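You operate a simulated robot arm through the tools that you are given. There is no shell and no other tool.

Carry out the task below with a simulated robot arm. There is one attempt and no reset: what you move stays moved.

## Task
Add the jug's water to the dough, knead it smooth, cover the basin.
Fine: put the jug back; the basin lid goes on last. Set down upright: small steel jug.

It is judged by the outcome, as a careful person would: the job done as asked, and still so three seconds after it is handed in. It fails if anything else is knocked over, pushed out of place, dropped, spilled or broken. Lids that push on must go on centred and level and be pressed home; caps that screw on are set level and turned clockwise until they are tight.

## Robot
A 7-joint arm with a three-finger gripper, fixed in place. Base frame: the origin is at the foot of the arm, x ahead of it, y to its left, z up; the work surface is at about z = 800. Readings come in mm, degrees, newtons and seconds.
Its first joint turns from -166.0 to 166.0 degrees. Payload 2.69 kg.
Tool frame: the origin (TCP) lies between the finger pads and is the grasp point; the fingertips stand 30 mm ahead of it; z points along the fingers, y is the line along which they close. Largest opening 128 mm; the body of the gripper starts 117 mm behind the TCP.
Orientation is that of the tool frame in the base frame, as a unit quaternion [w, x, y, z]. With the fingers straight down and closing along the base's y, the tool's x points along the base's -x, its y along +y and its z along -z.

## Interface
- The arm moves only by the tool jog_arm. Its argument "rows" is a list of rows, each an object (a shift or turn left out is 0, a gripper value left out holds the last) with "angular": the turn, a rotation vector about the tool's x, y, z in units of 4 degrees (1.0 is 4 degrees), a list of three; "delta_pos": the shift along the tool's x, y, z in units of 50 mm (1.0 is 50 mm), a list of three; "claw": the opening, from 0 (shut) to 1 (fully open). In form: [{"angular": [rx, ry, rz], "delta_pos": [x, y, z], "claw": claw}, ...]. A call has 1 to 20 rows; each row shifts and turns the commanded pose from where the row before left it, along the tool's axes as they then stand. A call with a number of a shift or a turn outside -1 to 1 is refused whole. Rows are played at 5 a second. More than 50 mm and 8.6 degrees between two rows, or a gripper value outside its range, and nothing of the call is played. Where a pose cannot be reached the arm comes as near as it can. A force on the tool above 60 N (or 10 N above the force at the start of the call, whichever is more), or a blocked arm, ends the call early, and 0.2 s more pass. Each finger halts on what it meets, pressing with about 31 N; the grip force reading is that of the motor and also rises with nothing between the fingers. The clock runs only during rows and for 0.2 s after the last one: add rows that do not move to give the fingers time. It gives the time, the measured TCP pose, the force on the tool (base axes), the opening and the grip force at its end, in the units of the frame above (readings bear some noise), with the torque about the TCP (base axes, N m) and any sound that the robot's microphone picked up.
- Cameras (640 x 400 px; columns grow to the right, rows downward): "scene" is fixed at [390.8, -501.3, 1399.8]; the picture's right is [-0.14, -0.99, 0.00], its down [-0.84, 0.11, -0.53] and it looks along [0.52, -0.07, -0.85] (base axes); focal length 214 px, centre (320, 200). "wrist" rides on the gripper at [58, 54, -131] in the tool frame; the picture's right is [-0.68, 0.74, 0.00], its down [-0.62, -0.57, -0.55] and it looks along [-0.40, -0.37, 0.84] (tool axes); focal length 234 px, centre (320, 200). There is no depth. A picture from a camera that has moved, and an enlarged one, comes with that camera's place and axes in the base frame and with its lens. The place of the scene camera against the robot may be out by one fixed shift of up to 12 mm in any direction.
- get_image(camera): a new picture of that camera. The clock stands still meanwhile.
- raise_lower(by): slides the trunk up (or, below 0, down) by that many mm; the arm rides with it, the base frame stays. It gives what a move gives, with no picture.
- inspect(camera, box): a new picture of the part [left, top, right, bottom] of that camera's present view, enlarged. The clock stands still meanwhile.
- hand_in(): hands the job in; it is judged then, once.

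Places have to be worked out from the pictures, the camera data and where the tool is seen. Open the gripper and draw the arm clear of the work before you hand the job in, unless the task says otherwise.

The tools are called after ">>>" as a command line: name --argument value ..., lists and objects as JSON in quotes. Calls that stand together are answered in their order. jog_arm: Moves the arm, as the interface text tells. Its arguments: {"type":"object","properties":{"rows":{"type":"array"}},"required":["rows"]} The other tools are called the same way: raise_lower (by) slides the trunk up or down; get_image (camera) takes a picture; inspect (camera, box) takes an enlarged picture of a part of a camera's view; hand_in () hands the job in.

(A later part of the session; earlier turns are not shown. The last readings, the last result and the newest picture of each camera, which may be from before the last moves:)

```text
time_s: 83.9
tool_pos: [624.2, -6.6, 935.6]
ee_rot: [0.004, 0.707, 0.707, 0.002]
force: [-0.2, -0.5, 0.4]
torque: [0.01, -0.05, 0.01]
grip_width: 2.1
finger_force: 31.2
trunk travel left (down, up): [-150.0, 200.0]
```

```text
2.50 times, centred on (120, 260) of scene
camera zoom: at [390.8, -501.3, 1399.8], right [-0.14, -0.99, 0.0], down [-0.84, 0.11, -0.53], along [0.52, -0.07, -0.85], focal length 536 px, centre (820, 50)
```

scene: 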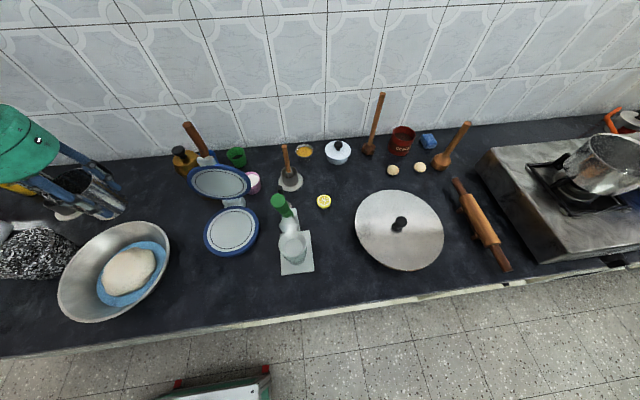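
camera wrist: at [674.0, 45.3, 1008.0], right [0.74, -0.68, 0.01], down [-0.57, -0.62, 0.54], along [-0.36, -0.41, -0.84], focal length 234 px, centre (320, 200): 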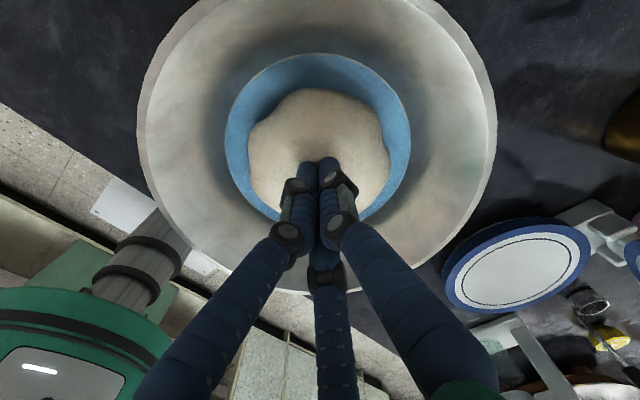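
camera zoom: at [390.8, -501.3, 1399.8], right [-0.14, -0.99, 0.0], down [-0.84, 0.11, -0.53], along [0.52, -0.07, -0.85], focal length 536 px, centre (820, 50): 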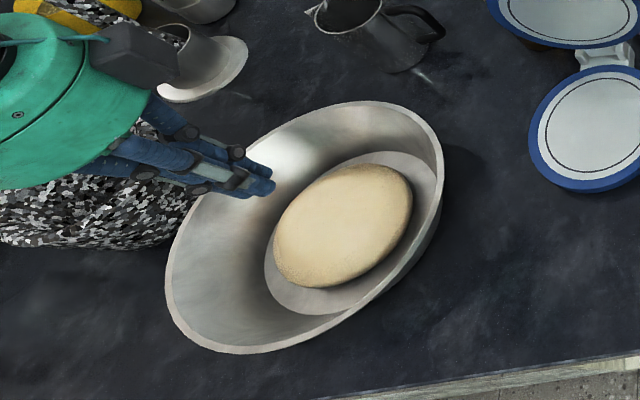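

The dough has changed: the water is absorbed and it is now a smooth, even round. I give a few more gentle presses to make sure no further stage remains.

>>> jog_arm --rows '[{"delta_pos": [-0.02, 0.12, 0.5]}, {"delta_pos": [0, 0, 0.45]}, {"delta_pos": [0, 0, 0.08]}, {}]'

>>> jog_arm --rows '[{"delta_pos": [0, 0, 0.05]}, {}]'

>>> jog_arm --rows '[{"delta_pos": [0, 0, 0.05]}, {}]'

>>> jog_arm --rows '[{"delta_pos": [0, 0, 0.05]}, {}]'

```text
time_s: 84.9
tool_pos: [631.7, -8.1, 885.5]
ee_rot: [0.004, 0.707, 0.707, 0.002]
force: [0.3, -0.1, -0.3]
torque: [0.0, -0.04, 0.03]
grip_width: 2.0
finger_force: 31.0
trunk travel left (down, up): [-150.0, 200.0]
```

```text
time_s: 85.5
tool_pos: [630.7, -7.9, 883.4]
ee_rot: [0.003, 0.707, 0.707, 0.001]
force: [0.2, -0.4, 0.8]
torque: [0.01, 0.01, 0.03]
grip_width: 2.1
finger_force: 30.9
trunk travel left (down, up): [-150.0, 200.0]
```

```text
time_s: 86.1
tool_pos: [632.4, -7.4, 880.6]
ee_rot: [0.003, 0.707, 0.707, 0.002]
force: [-0.1, 0.3, 0.5]
torque: [0.02, -0.01, 0.0]
grip_width: 2.2
finger_force: 30.8
trunk travel left (down, up): [-150.0, 200.0]
```

```text
time_s: 86.7
tool_pos: [632.4, -8.9, 878.0]
ee_rot: [0.004, 0.707, 0.707, 0.003]
force: [-0.7, 0.2, 2.4]
torque: [0.01, 0.01, 0.0]
grip_width: 1.9
finger_force: 30.8
trunk travel left (down, up): [-150.0, 200.0]
```

Contact is just beginning, so I make three more moderate strokes and then lift clear to look.

>>> jog_arm --rows '[{"delta_pos": [0, 0, 0.04]}, {}, {"delta_pos": [0, 0, -0.16]}, {"delta_pos": [0, 0, 0.16]}, {}, {"delta_pos": [0, 0, -0.16]}, {"delta_pos": [0, 0, 0.16]}, {}]'

>>> jog_arm --rows '[{"delta_pos": [0, 0, -0.8]}, {"delta_pos": [0, 0, -0.4]}, {}]'

>>> inspect --camera "wrist" --box '[180, 0, 460, 240]'

>>> inspect --camera "scene" --box '[40, 180, 200, 340]'

```text
time_s: 88.5
tool_pos: [632.3, -10.6, 878.3]
ee_rot: [0.004, 0.707, 0.707, 0.004]
force: [-10.1, 0.3, 28.0]
torque: [0.06, 0.53, -0.05]
grip_width: 2.0
finger_force: 30.9
trunk travel left (down, up): [-150.0, 200.0]
```

```text
time_s: 89.3
tool_pos: [631.5, -7.8, 938.0]
ee_rot: [0.003, 0.708, 0.707, 0.003]
force: [0.2, -0.4, 0.6]
torque: [-0.04, -0.02, 0.02]
grip_width: 2.2
finger_force: 31.4
trunk travel left (down, up): [-150.0, 200.0]
```

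```text
1.67 times, centred on (320, 120) of wrist
camera zoom: at [686.5, 51.2, 1066.2], right [0.74, -0.68, 0.01], down [-0.57, -0.62, 0.54], along [-0.36, -0.41, -0.84], focal length 390 px, centre (320, 333)
```

zoom: 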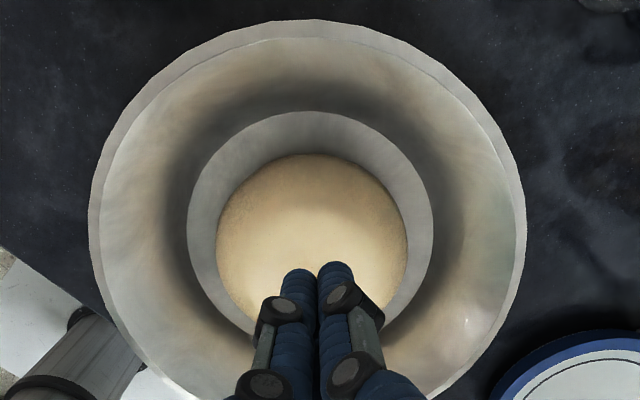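

```text
2.50 times, centred on (120, 260) of scene
camera zoom: at [390.8, -501.3, 1399.8], right [-0.14, -0.99, 0.0], down [-0.84, 0.11, -0.53], along [0.52, -0.07, -0.85], focal length 536 px, centre (820, 50)
```

zoom: 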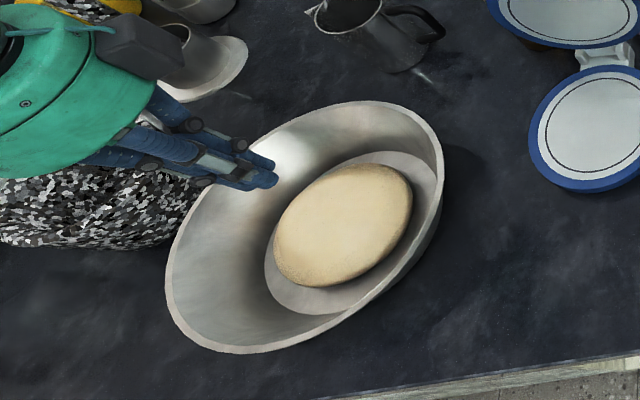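

The dough is unchanged and smooth, so kneading is done. Next I open the gripper, raise, and turn to the other yaw for a second, independent fix on the basin rim.

>>> jog_arm --rows '[{"delta_pos": [0, 0, -0.7], "claw": 0.5}, {"delta_pos": [0, 0, -0.55], "claw": 1}, {"angular": [0, 0, -1]}, {"angular": [0, 0, -1]}, {"angular": [0, 0, -1]}, {"angular": [0, 0, -1]}, {"angular": [0, 0, -1]}, {"angular": [0, 0, -1]}, {"angular": [0, 0, -1]}, {"angular": [0, 0, -1]}, {"angular": [0, 0, -1]}, {"angular": [0, 0, -1]}, {"angular": [0, 0, -1]}, {"angular": [0, 0, -1]}]'

>>> jog_arm --rows '[{"angular": [0, 0, -1]}, {"angular": [0, 0, -1]}, {"angular": [0, 0, -1]}, {"angular": [0, 0, -1]}, {"angular": [0, 0, -1]}, {"angular": [0, 0, -1]}, {"angular": [0, 0, -1]}, {"angular": [0, 0, -1]}, {"angular": [0, 0, -1]}, {"angular": [0, 0, -1]}, {"angular": [0, 0, -0.5]}, {"delta_pos": [0.6, 0.35, 0]}, {"delta_pos": [0.6, 0.35, 0]}, {"delta_pos": [0.6, 0.35, 0]}, {}]'

>>> get_image --camera "wrist"

```text
time_s: 92.3
tool_pos: [630.9, -9.4, 1000.6]
ee_rot: [0.005, 0.357, 0.934, 0.001]
force: [-0.2, 0.4, -0.1]
torque: [0.01, -0.02, 0.03]
grip_width: 127.9
finger_force: 0.0
trunk travel left (down, up): [-150.0, 200.0]
```

```text
time_s: 95.5
tool_pos: [542.8, 41.2, 998.0]
ee_rot: [0.004, 0.0, 1.0, -0.001]
force: [-0.6, -0.4, 1.0]
torque: [-0.04, -0.03, -0.01]
grip_width: 128.0
finger_force: 0.0
trunk travel left (down, up): [-150.0, 200.0]
```

```text
taken
camera wrist: at [484.1, 95.0, 1125.9], right [0.68, 0.74, 0.0], down [0.61, -0.56, 0.55], along [0.41, -0.37, -0.83], focal length 234 px, centre (320, 200)
```

wrist: 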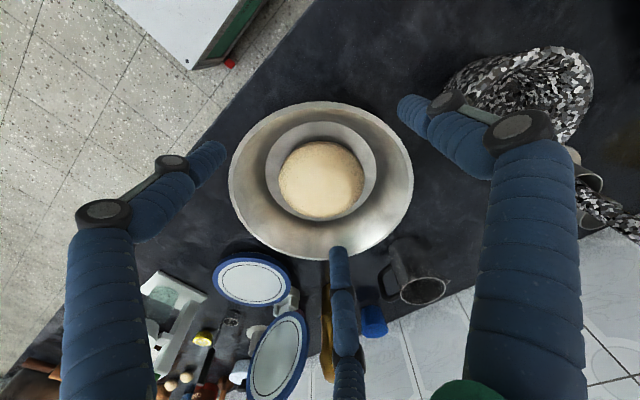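

I zoom in on the rim for measurement.

>>> inspect --camera "wrist" --box '[220, 90, 420, 270]'

>>> inspect --camera "scene" --box '[340, 170, 460, 290]'

```text
2.22 times, centred on (320, 180) of wrist
camera zoom: at [484.1, 95.0, 1125.9], right [0.68, 0.74, 0.0], down [0.61, -0.56, 0.55], along [0.41, -0.37, -0.83], focal length 520 px, centre (320, 244)
```

zoom: 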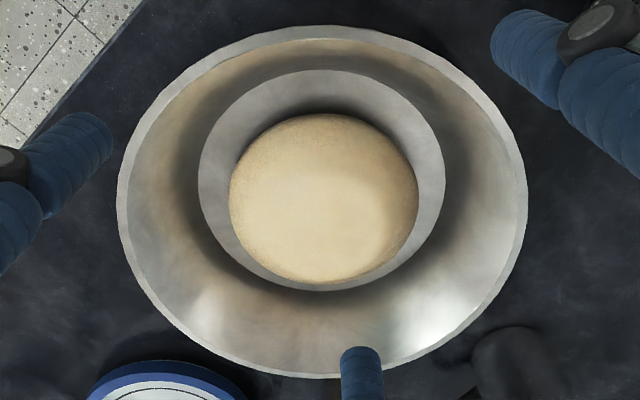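

```text
3.33 times, centred on (400, 230) of scene
camera zoom: at [390.8, -501.3, 1399.8], right [-0.14, -0.99, 0.0], down [-0.84, 0.11, -0.53], along [0.52, -0.07, -0.85], focal length 715 px, centre (53, 100)
```

zoom: 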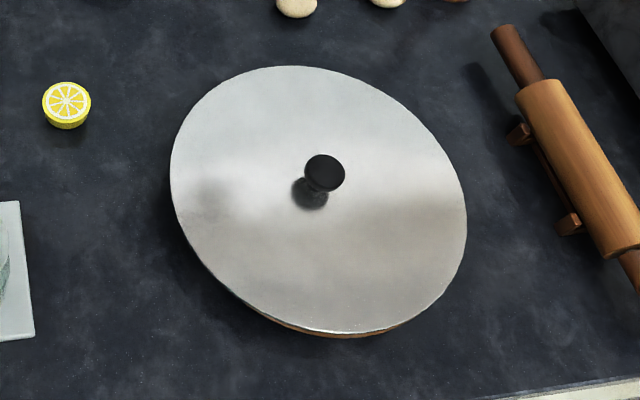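

From this view the basin centre is about (610, -19) with rim radius 121 mm at z≈862, which agrees with the earlier fixes. The lid is about 255 mm across, with its knob near (626, -766), so I raise and travel there at a safe height, turning the wrist naturally on the way.

>>> jog_arm --rows '[{"delta_pos": [0, 0, -0.95], "angular": [0, 0.11, 0]}, {"delta_pos": [0, 0, -0.95]}, {"delta_pos": [0, 0, -0.95]}, {"delta_pos": [-0.126, -0.854, 0]}, {"delta_pos": [-0.126, -0.854, 0]}, {"delta_pos": [-0.126, -0.854, 0]}, {"delta_pos": [-0.126, -0.854, 0]}, {"delta_pos": [-0.126, -0.854, 0]}, {"delta_pos": [-0.126, -0.854, 0]}, {"delta_pos": [-0.126, -0.854, 0]}, {"delta_pos": [-0.126, -0.854, 0]}, {}]'

>>> jog_arm --rows '[{"delta_pos": [-0.126, -0.854, 0]}, {"delta_pos": [-0.126, -0.854, 0]}, {"delta_pos": [-0.126, -0.854, 0]}, {"delta_pos": [-0.126, -0.854, 0]}, {"delta_pos": [-0.126, -0.854, 0]}, {"delta_pos": [-0.126, -0.854, 0]}, {"delta_pos": [-0.126, -0.854, 0]}, {"delta_pos": [-0.126, -0.854, 0]}, {}]'

>>> jog_arm --rows '[{"angular": [0, 0, 1]}, {"angular": [0, 0, 1]}, {"angular": [0, 0, 1]}, {"angular": [0, 0, 1]}, {"angular": [0, 0, 1]}, {"angular": [0, 0, 1]}, {"angular": [0, 0, 1]}, {"angular": [0, 0, 1]}, {"angular": [0, 0, 1]}, {"angular": [0, 0, 1]}, {"angular": [0, 0, 1]}, {"angular": [0, 0, 1]}, {"angular": [0, 0, 1]}, {"angular": [0, 0, 1]}, {}]'

>>> get_image --camera "wrist"

>>> get_image --camera "scene"

```text
time_s: 98.1
tool_pos: [593.1, -304.0, 1142.1]
ee_rot: [0.001, 0.001, 1.0, 0.0]
force: [0.1, -0.4, -0.5]
torque: [0.07, 0.01, 0.0]
grip_width: 127.8
finger_force: 0.1
trunk travel left (down, up): [-150.0, 200.0]
```

```text
time_s: 100.1
tool_pos: [642.0, -642.2, 1141.0]
ee_rot: [0.0, 0.0, 1.0, 0.0]
force: [0.1, -0.7, -0.1]
torque: [0.09, 0.01, 0.02]
grip_width: 127.9
finger_force: 0.1
trunk travel left (down, up): [-150.0, 200.0]
```

```text
time_s: 103.3
tool_pos: [643.1, -640.4, 1142.6]
ee_rot: [0.0, 0.47, 0.883, -0.001]
force: [-0.4, 0.0, -0.4]
torque: [-0.01, -0.03, 0.0]
grip_width: 128.0
finger_force: 0.1
trunk travel left (down, up): [-150.0, 200.0]
```

```text
taken
camera wrist: at [656.1, -562.0, 1270.2], right [0.99, -0.15, 0.0], down [-0.12, -0.83, 0.55], along [-0.08, -0.54, -0.84], focal length 234 px, centre (320, 200)
```

wrist: 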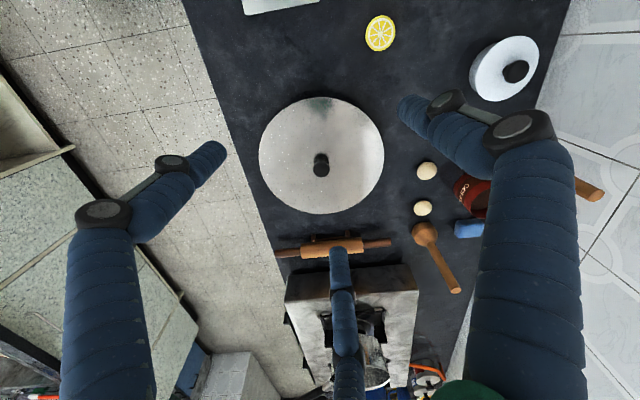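

```text
taken
```

scene: 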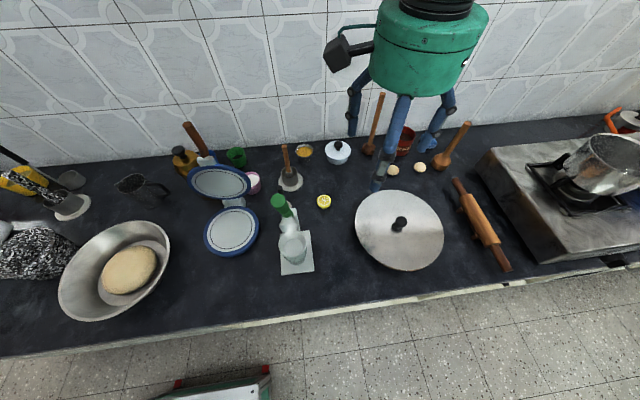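

I zoom in on the lid from the wrist to locate the knob precisely.

>>> inspect --camera "wrist" --box '[240, 80, 400, 230]'

```text
2.67 times, centred on (320, 155) of wrist
camera zoom: at [656.1, -562.0, 1270.2], right [0.99, -0.15, 0.0], down [-0.12, -0.83, 0.55], along [-0.08, -0.54, -0.84], focal length 624 px, centre (320, 320)
```

zoom: 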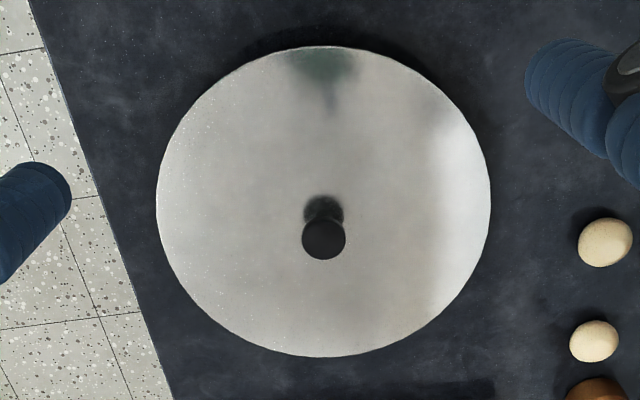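

The knob axis comes out at about (629, -756), with the lid top somewhere around z 825–840. I move above it to z≈960 and check reach there.

>>> jog_arm --rows '[{"delta_pos": [-0.354, -0.304, 0.728]}, {"delta_pos": [-0.354, -0.304, 0.728]}, {"delta_pos": [-0.354, -0.304, 0.728]}, {"delta_pos": [-0.354, -0.304, 0.728]}, {"delta_pos": [-0.354, -0.304, 0.728]}, {}]'

>>> inspect --camera "wrist" --box '[180, 40, 460, 280]'

>>> inspect --camera "scene" --box '[320, 120, 480, 280]'

```text
time_s: 104.7
tool_pos: [629.7, -753.1, 957.5]
ee_rot: [0.0, 0.47, 0.883, 0.0]
force: [0.3, 0.5, -0.4]
torque: [0.1, 0.0, 0.01]
grip_width: 127.9
finger_force: 0.0
trunk travel left (down, up): [-150.0, 200.0]
```

```text
1.67 times, centred on (320, 160) of wrist
camera zoom: at [643.2, -674.5, 1087.8], right [0.99, -0.15, 0.0], down [-0.12, -0.83, 0.55], along [-0.08, -0.54, -0.84], focal length 390 px, centre (320, 267)
```

zoom: 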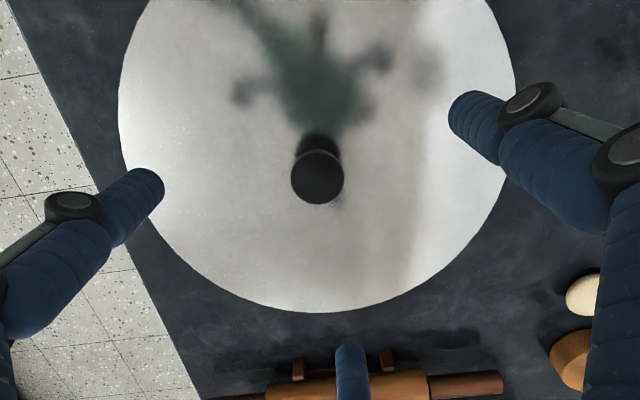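

```text
2.50 times, centred on (400, 200) of scene
camera zoom: at [390.8, -501.3, 1399.8], right [-0.14, -0.99, 0.0], down [-0.84, 0.11, -0.53], along [0.52, -0.07, -0.85], focal length 536 px, centre (120, 200)
```

zoom: 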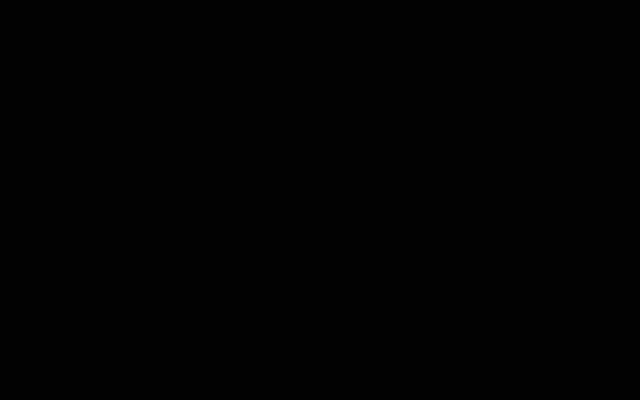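

Triangulating two wrist views puts the knob top at about (629, -755, 861) and the lid surface near z 835. I go down to just above the lid with the fingers open either side of the knob.

>>> jog_arm --rows '[{"delta_pos": [-0.036, -0.025, 0.4]}, {"delta_pos": [0, 0, 0.4]}, {"delta_pos": [0, 0, 0.4]}, {}]'

>>> inspect --camera "wrist" --box '[180, 40, 460, 280]'

```text
time_s: 105.7
tool_pos: [629.0, -760.6, 897.7]
ee_rot: [0.0, 0.469, 0.883, -0.001]
force: [0.4, 0.0, -0.8]
torque: [0.0, 0.0, 0.01]
grip_width: 127.7
finger_force: 0.1
trunk travel left (down, up): [-150.0, 200.0]
```

```text
1.67 times, centred on (320, 160) of wrist
camera zoom: at [642.6, -681.6, 1026.9], right [0.99, -0.15, 0.0], down [-0.12, -0.83, 0.55], along [-0.08, -0.54, -0.84], focal length 390 px, centre (320, 267)
```

zoom: 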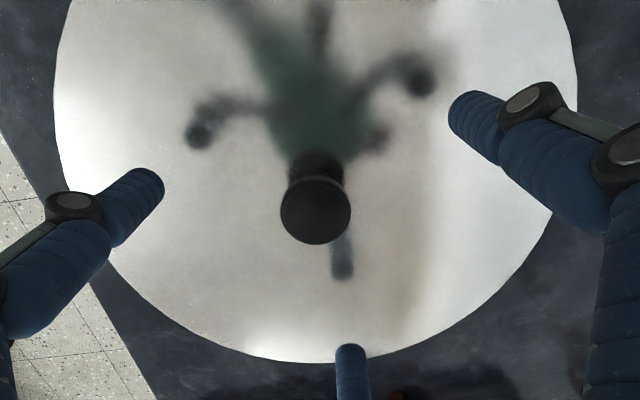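

The knob is confirmed at (629, -757) and the TCP is about 4 mm beyond it. I correct and lower to TCP z≈870.

>>> jog_arm --rows '[{"delta_pos": [0.06, 0.04, 0.2]}, {"delta_pos": [0, 0, 0.2]}, {"delta_pos": [0, 0, 0.15]}, {}]'

>>> inspect --camera "wrist" --box '[180, 40, 460, 280]'

```text
time_s: 106.7
tool_pos: [629.4, -754.2, 872.5]
ee_rot: [0.001, 0.469, 0.883, 0.0]
force: [0.0, -1.5, 0.2]
torque: [0.01, 0.01, -0.02]
grip_width: 127.8
finger_force: 0.0
trunk travel left (down, up): [-150.0, 200.0]
```

```text
1.67 times, centred on (320, 160) of wrist
camera zoom: at [642.8, -675.3, 1001.4], right [0.99, -0.15, 0.0], down [-0.12, -0.83, 0.55], along [-0.08, -0.54, -0.84], focal length 390 px, centre (320, 267)
```

zoom: 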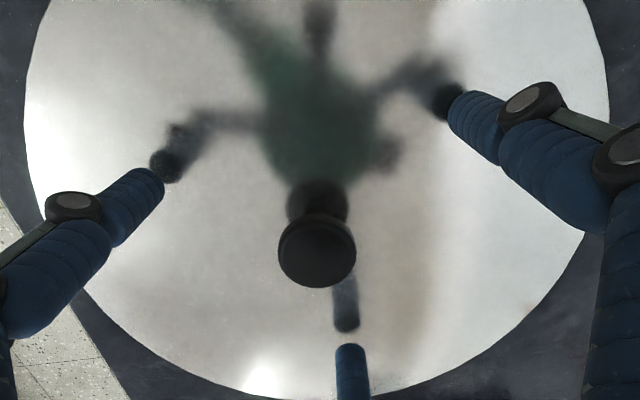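

The fingertips are just above the lid, shown by their near-touching reflections, and the knob is centred within about 3 mm. I make a small correction and close gently on the knob.

>>> jog_arm --rows '[{"delta_pos": [-0.05, -0.034, 0.03]}, {"claw": 0.7}, {"claw": 0.45}, {"claw": 0.32}, {"claw": 0.26}, {"claw": 0.2}, {"claw": 0.1}, {}]'

>>> inspect --camera "wrist" --box '[180, 40, 460, 280]'

```text
time_s: 108.5
tool_pos: [629.7, -757.7, 874.5]
ee_rot: [0.004, 0.47, 0.883, -0.002]
force: [1.4, -1.9, 34.4]
torque: [0.14, 0.07, 0.07]
grip_width: 35.6
finger_force: 31.1
trunk travel left (down, up): [-150.0, 200.0]
```

```text
1.67 times, centred on (320, 160) of wrist
camera zoom: at [642.4, -678.6, 1003.4], right [0.99, -0.15, 0.0], down [-0.13, -0.82, 0.55], along [-0.08, -0.55, -0.83], focal length 390 px, centre (320, 267)
```

zoom: 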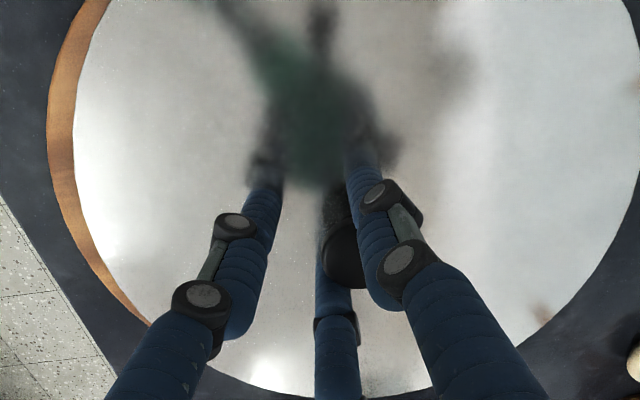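

The grip stopped at 35.6 mm, but the fingertips are pressing on the lid (34 N) and the lid has shifted on the wooden board beneath it. I relieve the pressure and look again.

>>> jog_arm --rows '[{"delta_pos": [0, 0, -0.06]}, {}, {}]'

>>> get_image --camera "wrist"

>>> inspect --camera "wrist" --box '[250, 100, 390, 220]'

>>> get_image --camera "scene"

```text
time_s: 109.3
tool_pos: [629.1, -757.4, 874.6]
ee_rot: [0.001, 0.469, 0.883, -0.001]
force: [7.0, -4.7, 22.2]
torque: [-0.19, -0.61, 0.08]
grip_width: 35.5
finger_force: 31.2
trunk travel left (down, up): [-150.0, 200.0]
```

```text
taken
camera wrist: at [642.7, -679.0, 1003.7], right [0.99, -0.15, 0.0], down [-0.12, -0.83, 0.55], along [-0.08, -0.54, -0.84], focal length 234 px, centre (320, 200)
```

wrist: 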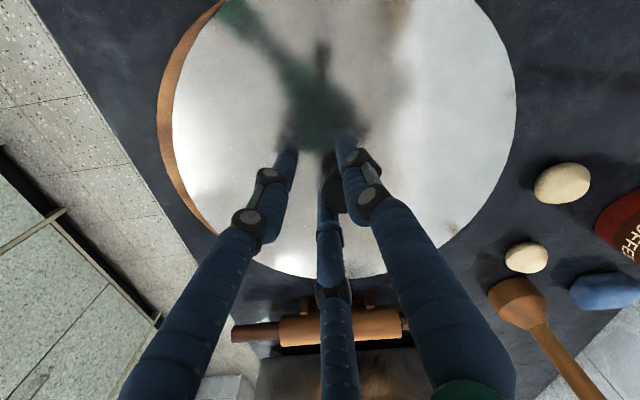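

```text
3.33 times, centred on (320, 160) of wrist
camera zoom: at [642.7, -679.0, 1003.7], right [0.99, -0.15, 0.0], down [-0.12, -0.83, 0.55], along [-0.08, -0.54, -0.84], focal length 781 px, centre (320, 333)
```

zoom: 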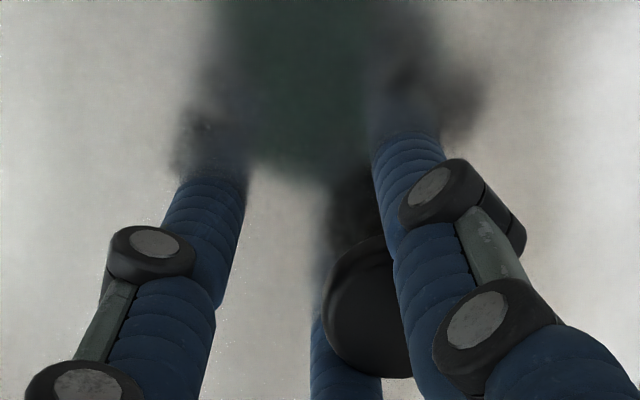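

```text
taken
```

scene: 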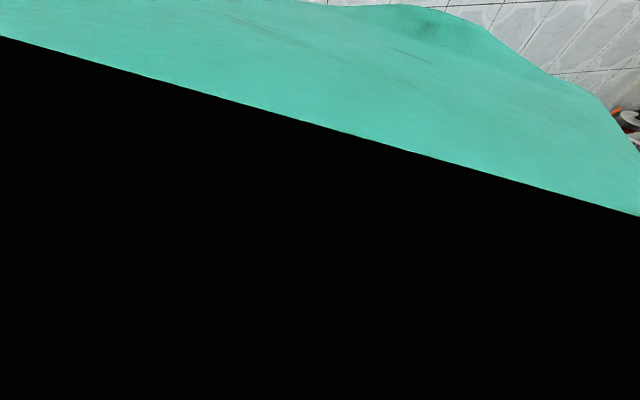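

The tips rest on the lid with the lid top nearer z 844, so I was about 5 mm too low. I release, back up, and re-measure for a cleaner grasp.

>>> jog_arm --rows '[{"delta_pos": [0, 0, -0.04]}, {"claw": 0.32}, {"claw": 0.45}, {"delta_pos": [0, 0, -0.1], "claw": 0.7}, {"claw": 1}, {}]'

>>> inspect --camera "wrist" --box '[180, 40, 460, 280]'

```text
time_s: 110.7
tool_pos: [628.9, -757.2, 880.6]
ee_rot: [-0.001, 0.469, 0.883, 0.0]
force: [-0.1, 0.1, 0.8]
torque: [0.03, -0.01, -0.01]
grip_width: 127.9
finger_force: 0.1
trunk travel left (down, up): [-150.0, 200.0]
```

```text
1.67 times, centred on (320, 160) of wrist
camera zoom: at [642.4, -679.9, 1009.4], right [0.99, -0.15, 0.0], down [-0.12, -0.83, 0.55], along [-0.08, -0.54, -0.84], focal length 390 px, centre (320, 267)
```

zoom: 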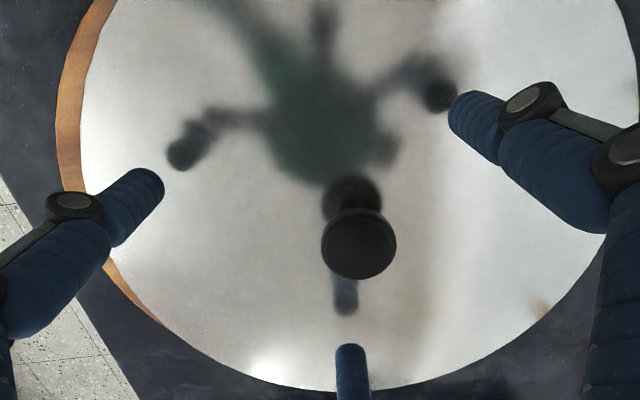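

The knob now sits at about (646, -761), taking its top at z≈870. I shift the tool over it at this height and check the centring and reach.

>>> jog_arm --rows '[{"delta_pos": [-0.128, 0.119, 0]}, {"delta_pos": [-0.128, 0.119, 0]}, {}, {}]'

>>> inspect --camera "wrist" --box '[180, 40, 460, 280]'

```text
time_s: 111.7
tool_pos: [647.5, -761.7, 878.8]
ee_rot: [0.0, 0.469, 0.883, 0.0]
force: [0.5, 0.1, -0.6]
torque: [-0.05, 0.02, 0.02]
grip_width: 127.9
finger_force: 0.1
trunk travel left (down, up): [-150.0, 200.0]
```

```text
1.67 times, centred on (320, 160) of wrist
camera zoom: at [660.2, -683.6, 1008.7], right [0.99, -0.15, 0.0], down [-0.12, -0.83, 0.55], along [-0.08, -0.54, -0.84], focal length 390 px, centre (320, 267)
```

zoom: 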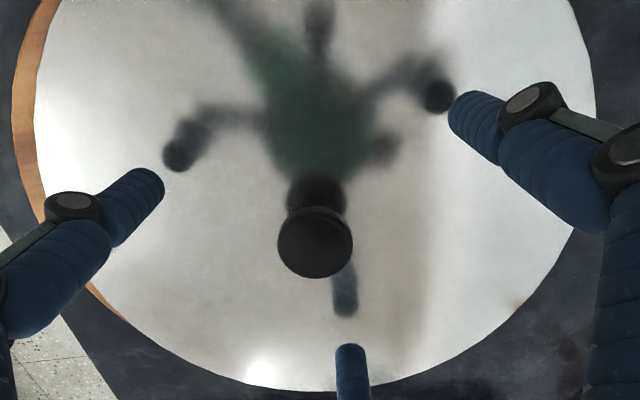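

The tool is within 2 mm of the knob axis with the tips about 4 mm above the lid. I close gradually.

>>> jog_arm --rows '[{"delta_pos": [0.022, -0.024, 0]}, {"claw": 0.7}, {"claw": 0.45}, {"claw": 0.36}, {}]'

>>> inspect --camera "wrist" --box '[180, 40, 460, 280]'

```text
time_s: 112.9
tool_pos: [644.8, -761.0, 880.2]
ee_rot: [0.0, 0.469, 0.883, 0.001]
force: [-0.3, 0.6, -0.1]
torque: [0.03, 0.02, -0.03]
grip_width: 45.9
finger_force: 0.0
trunk travel left (down, up): [-150.0, 200.0]
```

```text
1.67 times, centred on (320, 160) of wrist
camera zoom: at [658.4, -683.1, 1009.4], right [0.99, -0.15, 0.0], down [-0.12, -0.83, 0.55], along [-0.08, -0.54, -0.84], focal length 390 px, centre (320, 267)
```

zoom: 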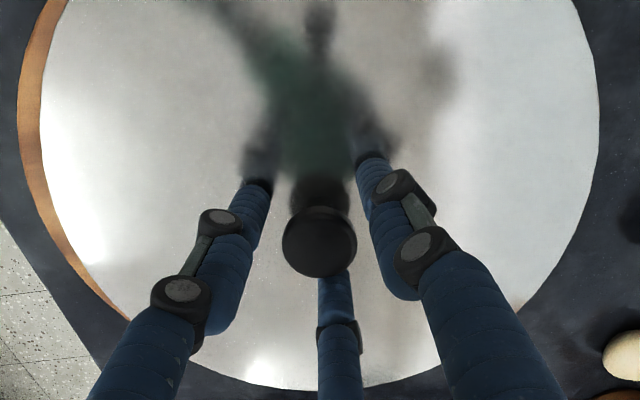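

The knob hasn't moved and sits centred. I continue closing until the pads meet it.

>>> jog_arm --rows '[{"claw": 0.32}, {"claw": 0.29}, {"claw": 0.26}, {"claw": 0.23}, {}]'

>>> inspect --camera "wrist" --box '[180, 40, 460, 280]'

```text
time_s: 114.1
tool_pos: [645.4, -762.2, 879.8]
ee_rot: [0.0, 0.47, 0.883, 0.0]
force: [0.2, -0.6, 0.5]
torque: [-0.02, -0.01, 0.0]
grip_width: 31.9
finger_force: 2.1
trunk travel left (down, up): [-150.0, 200.0]
```

```text
1.67 times, centred on (320, 160) of wrist
camera zoom: at [658.4, -683.2, 1009.4], right [0.99, -0.15, 0.0], down [-0.12, -0.83, 0.55], along [-0.08, -0.54, -0.84], focal length 390 px, centre (320, 267)
```

zoom: 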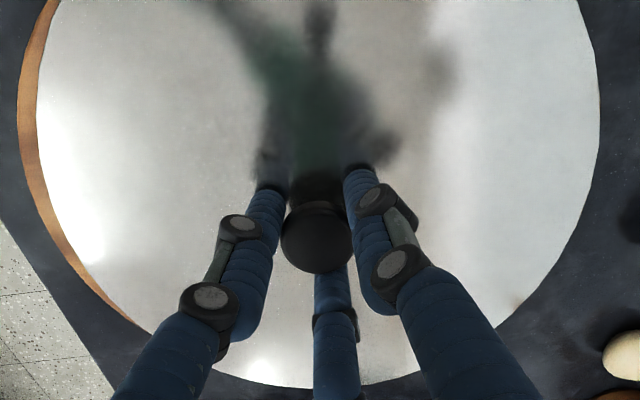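

The pads are just touching at 31.9 mm. I squeeze to full grip and check.

>>> jog_arm --rows '[{"claw": 0.2}, {"claw": 0.1}, {}, {}]'

>>> inspect --camera "wrist" --box '[180, 40, 460, 280]'

```text
time_s: 115.1
tool_pos: [645.8, -761.7, 880.2]
ee_rot: [0.001, 0.469, 0.883, -0.001]
force: [0.4, 0.3, 0.1]
torque: [0.0, 0.01, 0.06]
grip_width: 30.0
finger_force: 30.9
trunk travel left (down, up): [-150.0, 200.0]
```

```text
1.67 times, centred on (320, 160) of wrist
camera zoom: at [658.3, -683.1, 1009.3], right [0.99, -0.15, 0.0], down [-0.12, -0.83, 0.55], along [-0.08, -0.54, -0.84], focal length 390 px, centre (320, 267)
```

zoom: 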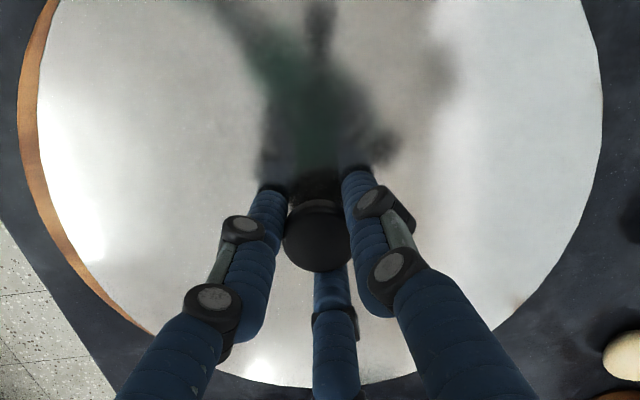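

A firm grip at 30 mm with no stray force. I test-lift by 15 mm.

>>> jog_arm --rows '[{"delta_pos": [0, 0, -0.1]}, {"delta_pos": [0, 0, -0.1]}, {"delta_pos": [0, 0, -0.1]}, {}, {}]'

>>> get_image --camera "wrist"

```text
time_s: 116.3
tool_pos: [644.7, -761.1, 894.8]
ee_rot: [0.0, 0.47, 0.883, 0.0]
force: [0.6, -0.1, -1.1]
torque: [0.0, 0.01, 0.03]
grip_width: 29.9
finger_force: 30.9
trunk travel left (down, up): [-150.0, 200.0]
```

```text
taken
camera wrist: at [657.0, -683.0, 1024.0], right [0.99, -0.15, 0.0], down [-0.12, -0.83, 0.55], along [-0.08, -0.54, -0.84], focal length 234 px, centre (320, 200)
```

wrist: 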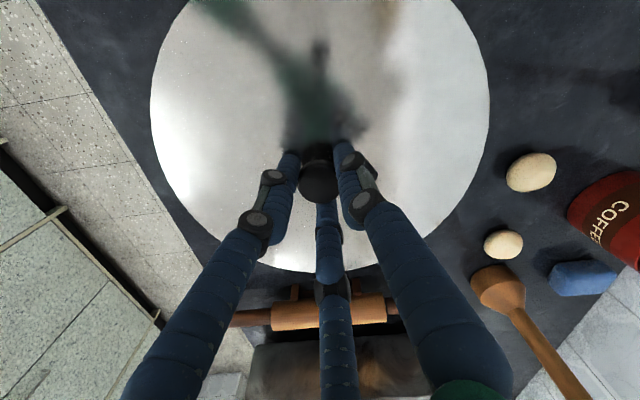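

The lid rises with the gripper and looks level. I lift on to z≈960 and look again, also checking that the board underneath stays in place.

>>> jog_arm --rows '[{"delta_pos": [0, 0, -0.3]}, {"delta_pos": [0, 0, -0.4]}, {"delta_pos": [0, 0, -0.4]}, {"delta_pos": [0, 0, -0.3]}, {}, {}]'

>>> get_image --camera "wrist"

>>> get_image --camera "scene"

```text
time_s: 117.7
tool_pos: [643.6, -760.5, 964.8]
ee_rot: [0.0, 0.469, 0.883, 0.0]
force: [-0.8, -0.1, -2.6]
torque: [0.02, -0.05, -0.03]
grip_width: 29.6
finger_force: 31.1
trunk travel left (down, up): [-150.0, 200.0]
```

```text
taken
camera wrist: at [658.0, -681.8, 1094.3], right [0.99, -0.15, 0.0], down [-0.12, -0.83, 0.55], along [-0.08, -0.54, -0.84], focal length 234 px, centre (320, 200)
```

wrist: 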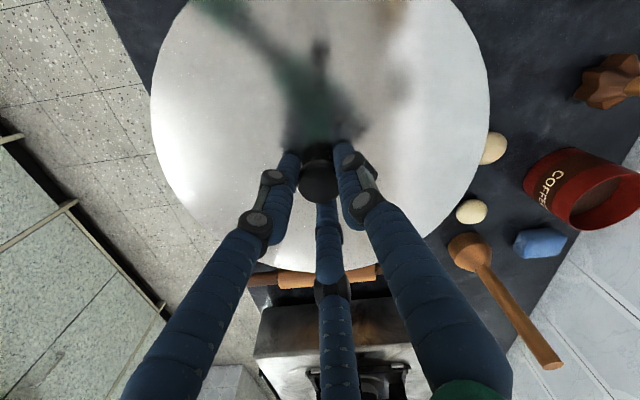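

```text
taken
```

scene: 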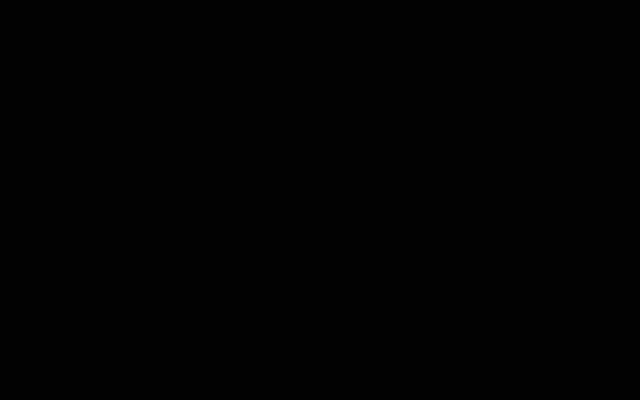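

The lid is held level, its centre within 1 mm of the tool axis by my fit, with radius about 124 mm. I raise to z≈1130 and carry it toward the basin above all the other items.

>>> jog_arm --rows '[{"delta_pos": [0, 0, -0.4]}, {"delta_pos": [0, 0, -0.6]}, {"delta_pos": [0, 0, -0.7]}, {"delta_pos": [0, 0, -0.7]}, {"delta_pos": [0, 0, -0.6]}, {"delta_pos": [0, 0, -0.3]}, {"delta_pos": [0.25, 0.15, 0]}, {"delta_pos": [0.5, 0.31, 0]}, {"delta_pos": [0.5, 0.31, 0]}, {"delta_pos": [0.5, 0.31, 0]}, {"delta_pos": [0.5, 0.31, 0]}, {"delta_pos": [0.5, 0.31, 0]}, {"delta_pos": [0.5, 0.31, 0]}, {"delta_pos": [0.5, 0.31, 0]}, {"delta_pos": [0.5, 0.31, 0]}, {"delta_pos": [0.25, 0.15, 0]}, {}]'

>>> get_image --camera "scene"

>>> get_image --camera "wrist"

```text
time_s: 121.3
tool_pos: [634.0, -498.6, 1130.6]
ee_rot: [0.001, 0.47, 0.883, 0.0]
force: [0.1, 0.2, -1.7]
torque: [-0.03, 0.01, -0.03]
grip_width: 29.8
finger_force: 30.7
trunk travel left (down, up): [-150.0, 200.0]
```

```text
taken
```

scene: 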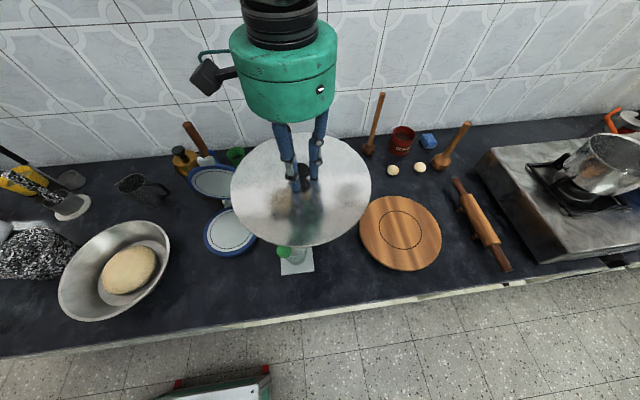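

```text
taken
camera wrist: at [647.8, -419.9, 1259.5], right [0.99, -0.15, 0.0], down [-0.12, -0.83, 0.55], along [-0.08, -0.54, -0.84], focal length 234 px, centre (320, 200)
```

wrist: 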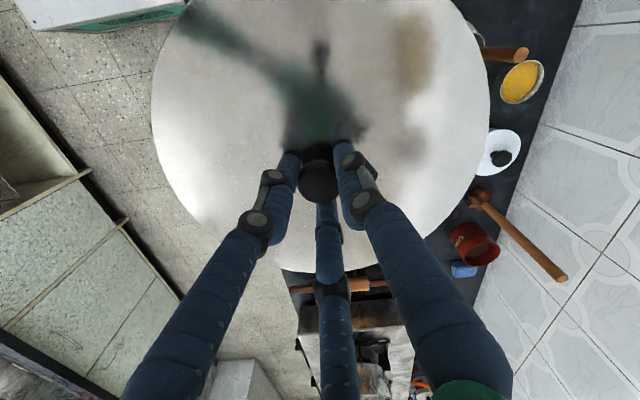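

The lid hangs level and the board stayed in place. I carry on to above the basin.

>>> jog_arm --rows '[{"delta_pos": [0.25, 0.152, 0]}, {"delta_pos": [0.513, 0.311, 0]}, {"delta_pos": [0.513, 0.311, 0]}, {"delta_pos": [0.513, 0.311, 0]}, {"delta_pos": [0.513, 0.311, 0]}, {"delta_pos": [0.513, 0.311, 0]}, {"delta_pos": [0.513, 0.311, 0]}, {"delta_pos": [0.513, 0.311, 0]}, {"delta_pos": [0.513, 0.311, 0]}, {"delta_pos": [0.513, 0.311, 0]}, {"delta_pos": [0.513, 0.311, 0]}, {"delta_pos": [0.513, 0.311, 0]}, {"delta_pos": [0.513, 0.311, 0]}, {"delta_pos": [0.513, 0.311, 0]}, {"delta_pos": [0.513, 0.311, 0]}, {"delta_pos": [0.513, 0.311, 0]}, {"delta_pos": [0.26, 0.158, 0]}, {}, {}]'

>>> get_image --camera "scene"

>>> get_image --camera "wrist"

```text
time_s: 125.3
tool_pos: [609.9, -18.8, 1132.0]
ee_rot: [0.0, 0.469, 0.883, 0.0]
force: [0.8, -0.2, -1.5]
torque: [0.01, 0.01, 0.0]
grip_width: 30.1
finger_force: 31.2
trunk travel left (down, up): [-150.0, 200.0]
```

```text
taken
```

scene: 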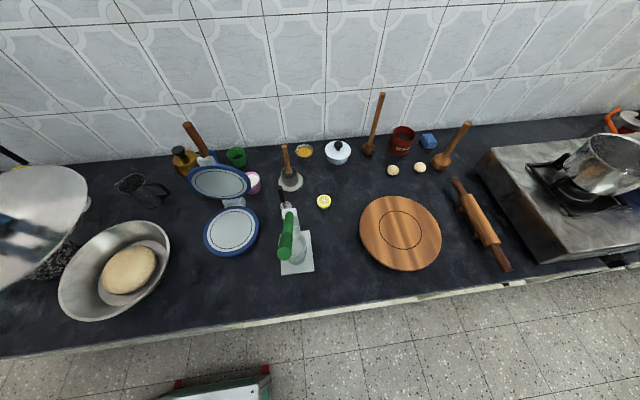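

```text
taken
camera wrist: at [622.8, 59.3, 1260.2], right [0.99, -0.15, 0.0], down [-0.12, -0.83, 0.55], along [-0.08, -0.54, -0.84], focal length 234 px, centre (320, 200)
```

wrist: 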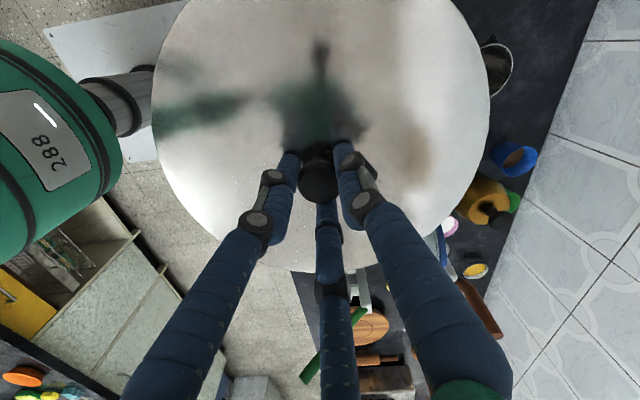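

The green object near the glass looks different from before. I zoom in on it.

>>> inspect --camera "scene" --box '[230, 160, 350, 290]'

>>> inspect --camera "wrist" --box '[280, 180, 500, 400]'

```text
3.08 times, centred on (290, 225) of scene
camera zoom: at [390.8, -501.3, 1399.8], right [-0.14, -0.99, 0.0], down [-0.84, 0.11, -0.53], along [0.52, -0.07, -0.85], focal length 660 px, centre (412, 123)
```

zoom: 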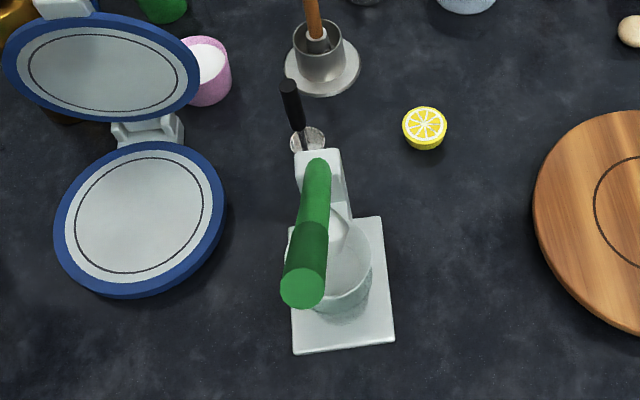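

```text
1.82 times, centred on (390, 290) of wrist
camera zoom: at [622.8, 59.3, 1260.2], right [0.99, -0.15, 0.0], down [-0.12, -0.83, 0.55], along [-0.08, -0.54, -0.84], focal length 426 px, centre (193, 36)
```

zoom: 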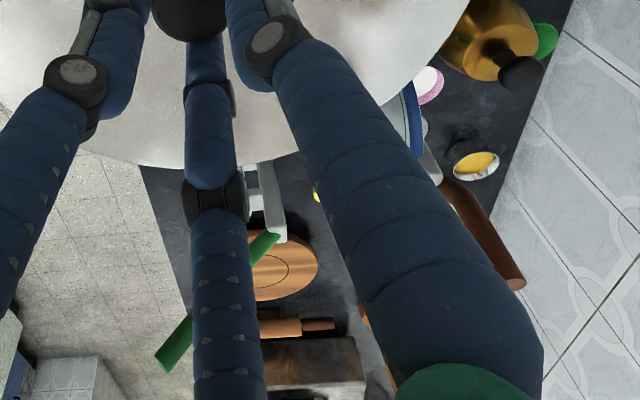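

That object is a lever press: its green handle was pushed from about 57° down to about 26° while I carried the lid over it. I will restore it after covering the basin. For now I lower the lid to just above the rim to check centring.

>>> jog_arm --rows '[{"delta_pos": [-0.015, -0.01, 0.7]}, {"delta_pos": [0, 0, 0.7]}, {"delta_pos": [0, 0, 0.7]}, {"delta_pos": [0, 0, 0.7]}, {"delta_pos": [0, 0, 0.7]}, {"delta_pos": [0, 0, 0.5]}, {}, {}]'

>>> inspect --camera "scene" --box '[20, 170, 220, 350]'

>>> get_image --camera "wrist"

```text
time_s: 127.1
tool_pos: [608.2, -19.3, 928.7]
ee_rot: [0.001, 0.469, 0.883, 0.0]
force: [0.6, -1.1, -2.5]
torque: [0.0, -0.02, 0.0]
grip_width: 29.8
finger_force: 31.0
trunk travel left (down, up): [-150.0, 200.0]
```

```text
2.22 times, centred on (120, 260) of scene
camera zoom: at [390.8, -501.3, 1399.8], right [-0.14, -0.99, 0.0], down [-0.84, 0.11, -0.53], along [0.52, -0.07, -0.85], focal length 477 px, centre (764, 67)
```

zoom: 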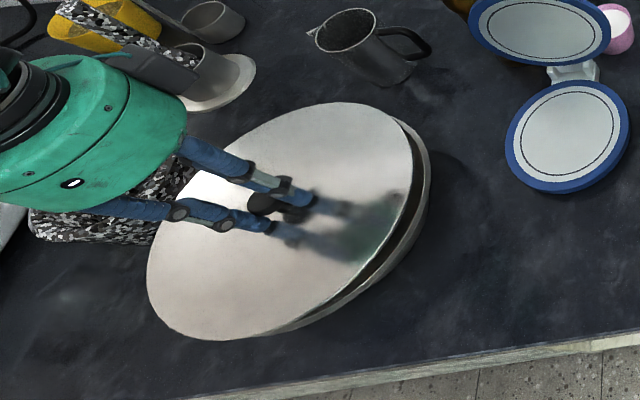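

```text
taken
camera wrist: at [622.4, 59.8, 1057.5], right [0.99, -0.15, 0.0], down [-0.12, -0.83, 0.55], along [-0.08, -0.54, -0.84], focal length 234 px, centre (320, 200)
```

wrist: 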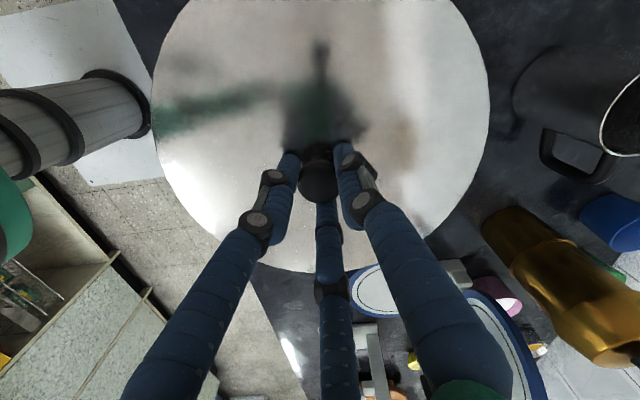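

Comparing lid and basin rim in the same camera, they are concentric within about 2 mm. I trim the position slightly and lower in small steps until the lid meets the rim.

>>> jog_arm --rows '[{"delta_pos": [-0.033, 0, 0.2]}, {"delta_pos": [0, 0, 0.2]}, {}]'

>>> jog_arm --rows '[{"delta_pos": [0, 0, 0.08]}, {}]'

>>> jog_arm --rows '[{"delta_pos": [0, 0, 0.06]}, {}]'

>>> inspect --camera "scene" --box '[20, 170, 220, 350]'

```text
time_s: 127.9
tool_pos: [611.4, -20.8, 909.2]
ee_rot: [0.0, 0.47, 0.883, -0.001]
force: [0.5, -0.1, -2.0]
torque: [-0.05, 0.03, 0.0]
grip_width: 29.9
finger_force: 30.9
trunk travel left (down, up): [-150.0, 200.0]
```

```text
time_s: 128.5
tool_pos: [613.0, -19.4, 905.9]
ee_rot: [0.001, 0.469, 0.883, 0.001]
force: [1.2, 0.7, -1.2]
torque: [-0.02, 0.01, 0.04]
grip_width: 29.6
finger_force: 30.6
trunk travel left (down, up): [-150.0, 200.0]
```

```text
time_s: 129.1
tool_pos: [612.3, -19.5, 903.3]
ee_rot: [0.0, 0.47, 0.883, 0.001]
force: [1.1, -9.6, 12.8]
torque: [0.02, 0.01, 0.06]
grip_width: 29.8
finger_force: 31.0
trunk travel left (down, up): [-150.0, 200.0]
```

```text
2.22 times, centred on (120, 260) of scene
camera zoom: at [390.8, -501.3, 1399.8], right [-0.14, -0.99, 0.0], down [-0.84, 0.11, -0.53], along [0.52, -0.07, -0.85], focal length 477 px, centre (764, 67)
```

zoom: 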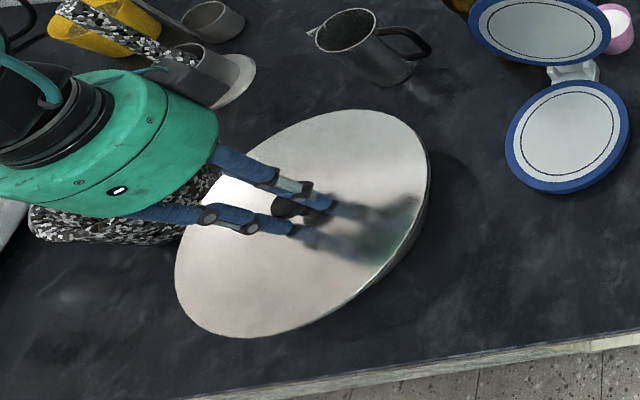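

Contact came at TCP z≈904 with a sideways reaction of -9.6 N in y, so the lid sits slightly too far toward +y. I lift a little, shift 2 mm toward -y, and try again.

>>> jog_arm --rows '[{"delta_pos": [0, 0, -0.08]}, {"delta_pos": [-0.033, -0.022, 0]}, {}]'

>>> jog_arm --rows '[{"delta_pos": [0, 0, 0.08]}, {}]'

>>> jog_arm --rows '[{"delta_pos": [0, 0, 0.03]}, {}]'

```text
time_s: 129.9
tool_pos: [611.9, -19.7, 906.9]
ee_rot: [0.0, 0.469, 0.883, 0.0]
force: [-0.1, -0.2, -1.1]
torque: [0.01, 0.01, -0.01]
grip_width: 29.7
finger_force: 30.5
trunk travel left (down, up): [-150.0, 200.0]
```

```text
time_s: 130.5
tool_pos: [611.9, -20.2, 904.6]
ee_rot: [0.001, 0.469, 0.883, 0.001]
force: [-1.4, 8.8, 10.6]
torque: [-0.05, -0.3, 0.14]
grip_width: 29.9
finger_force: 31.2
trunk travel left (down, up): [-150.0, 200.0]
```

```text
time_s: 131.1
tool_pos: [611.9, -21.7, 904.2]
ee_rot: [0.002, 0.47, 0.883, 0.0]
force: [-0.2, 15.2, 26.6]
torque: [0.31, -0.05, 0.12]
grip_width: 29.7
finger_force: 30.5
trunk travel left (down, up): [-150.0, 200.0]
```

The side force has flipped to +y, so the true centre is between the two positions. I lift, shift back +1 mm, and lower again.

>>> jog_arm --rows '[{"delta_pos": [0, 0, -0.11]}, {"delta_pos": [0.0166, 0.011, 0]}, {}]'

>>> jog_arm --rows '[{"delta_pos": [0, 0, 0.08]}, {}]'

>>> jog_arm --rows '[{"delta_pos": [0, 0, 0.03]}, {}]'

```text
time_s: 131.9
tool_pos: [610.9, -20.9, 907.2]
ee_rot: [-0.002, 0.47, 0.883, -0.001]
force: [-1.2, -1.0, -1.5]
torque: [-0.05, 0.04, 0.08]
grip_width: 29.4
finger_force: 30.6
trunk travel left (down, up): [-150.0, 200.0]
```

```text
time_s: 132.5
tool_pos: [611.4, -20.6, 904.0]
ee_rot: [0.001, 0.469, 0.883, 0.0]
force: [-1.8, -4.2, 0.9]
torque: [0.14, -0.11, -0.07]
grip_width: 29.5
finger_force: 31.2
trunk travel left (down, up): [-150.0, 200.0]
```

```text
time_s: 133.1
tool_pos: [612.8, -21.3, 902.4]
ee_rot: [0.001, 0.469, 0.883, 0.0]
force: [-8.7, 5.5, 21.5]
torque: [-0.26, 0.1, 0.08]
grip_width: 29.8
finger_force: 31.4
trunk travel left (down, up): [-150.0, 200.0]
```

I inspect how the lid sits on the rim now.

>>> inspect --camera "scene" --box '[60, 190, 180, 340]'

>>> inspect --camera "wrist" --box '[130, 0, 510, 280]'

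```text
2.67 times, centred on (120, 265) of scene
camera zoom: at [390.8, -501.3, 1399.8], right [-0.14, -0.99, 0.0], down [-0.84, 0.11, -0.53], along [0.52, -0.07, -0.85], focal length 572 px, centre (853, 27)
```

zoom: 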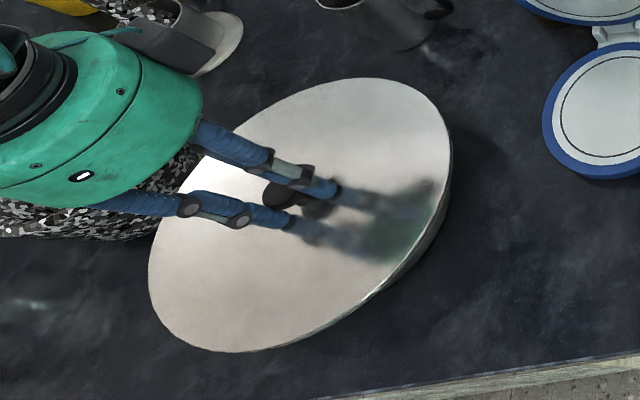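

```text
1.43 times, centred on (320, 140) of wrist
camera zoom: at [624.8, 57.8, 1031.6], right [0.99, -0.15, 0.0], down [-0.13, -0.83, 0.55], along [-0.08, -0.54, -0.84], focal length 334 px, centre (320, 286)
```

zoom: 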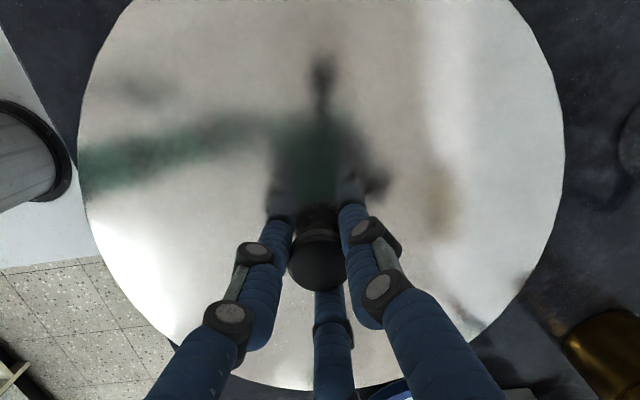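

The lid appears to be seated flush on the rim. I press down gently to see if it moves further home.

>>> jog_arm --rows '[{"delta_pos": [0, 0, 0.03]}, {}]'

>>> jog_arm --rows '[{"delta_pos": [0, 0, 0.02]}, {}]'

```text
time_s: 133.7
tool_pos: [610.8, -21.7, 899.8]
ee_rot: [0.002, 0.47, 0.883, 0.001]
force: [-7.9, 8.7, 27.1]
torque: [0.16, 0.09, 0.1]
grip_width: 30.0
finger_force: 30.4
trunk travel left (down, up): [-150.0, 200.0]
```

```text
time_s: 134.3
tool_pos: [612.1, -21.3, 900.5]
ee_rot: [0.001, 0.47, 0.883, 0.0]
force: [-6.2, 4.9, 24.6]
torque: [0.02, 0.07, 0.11]
grip_width: 29.7
finger_force: 31.0
trunk travel left (down, up): [-150.0, 200.0]
```

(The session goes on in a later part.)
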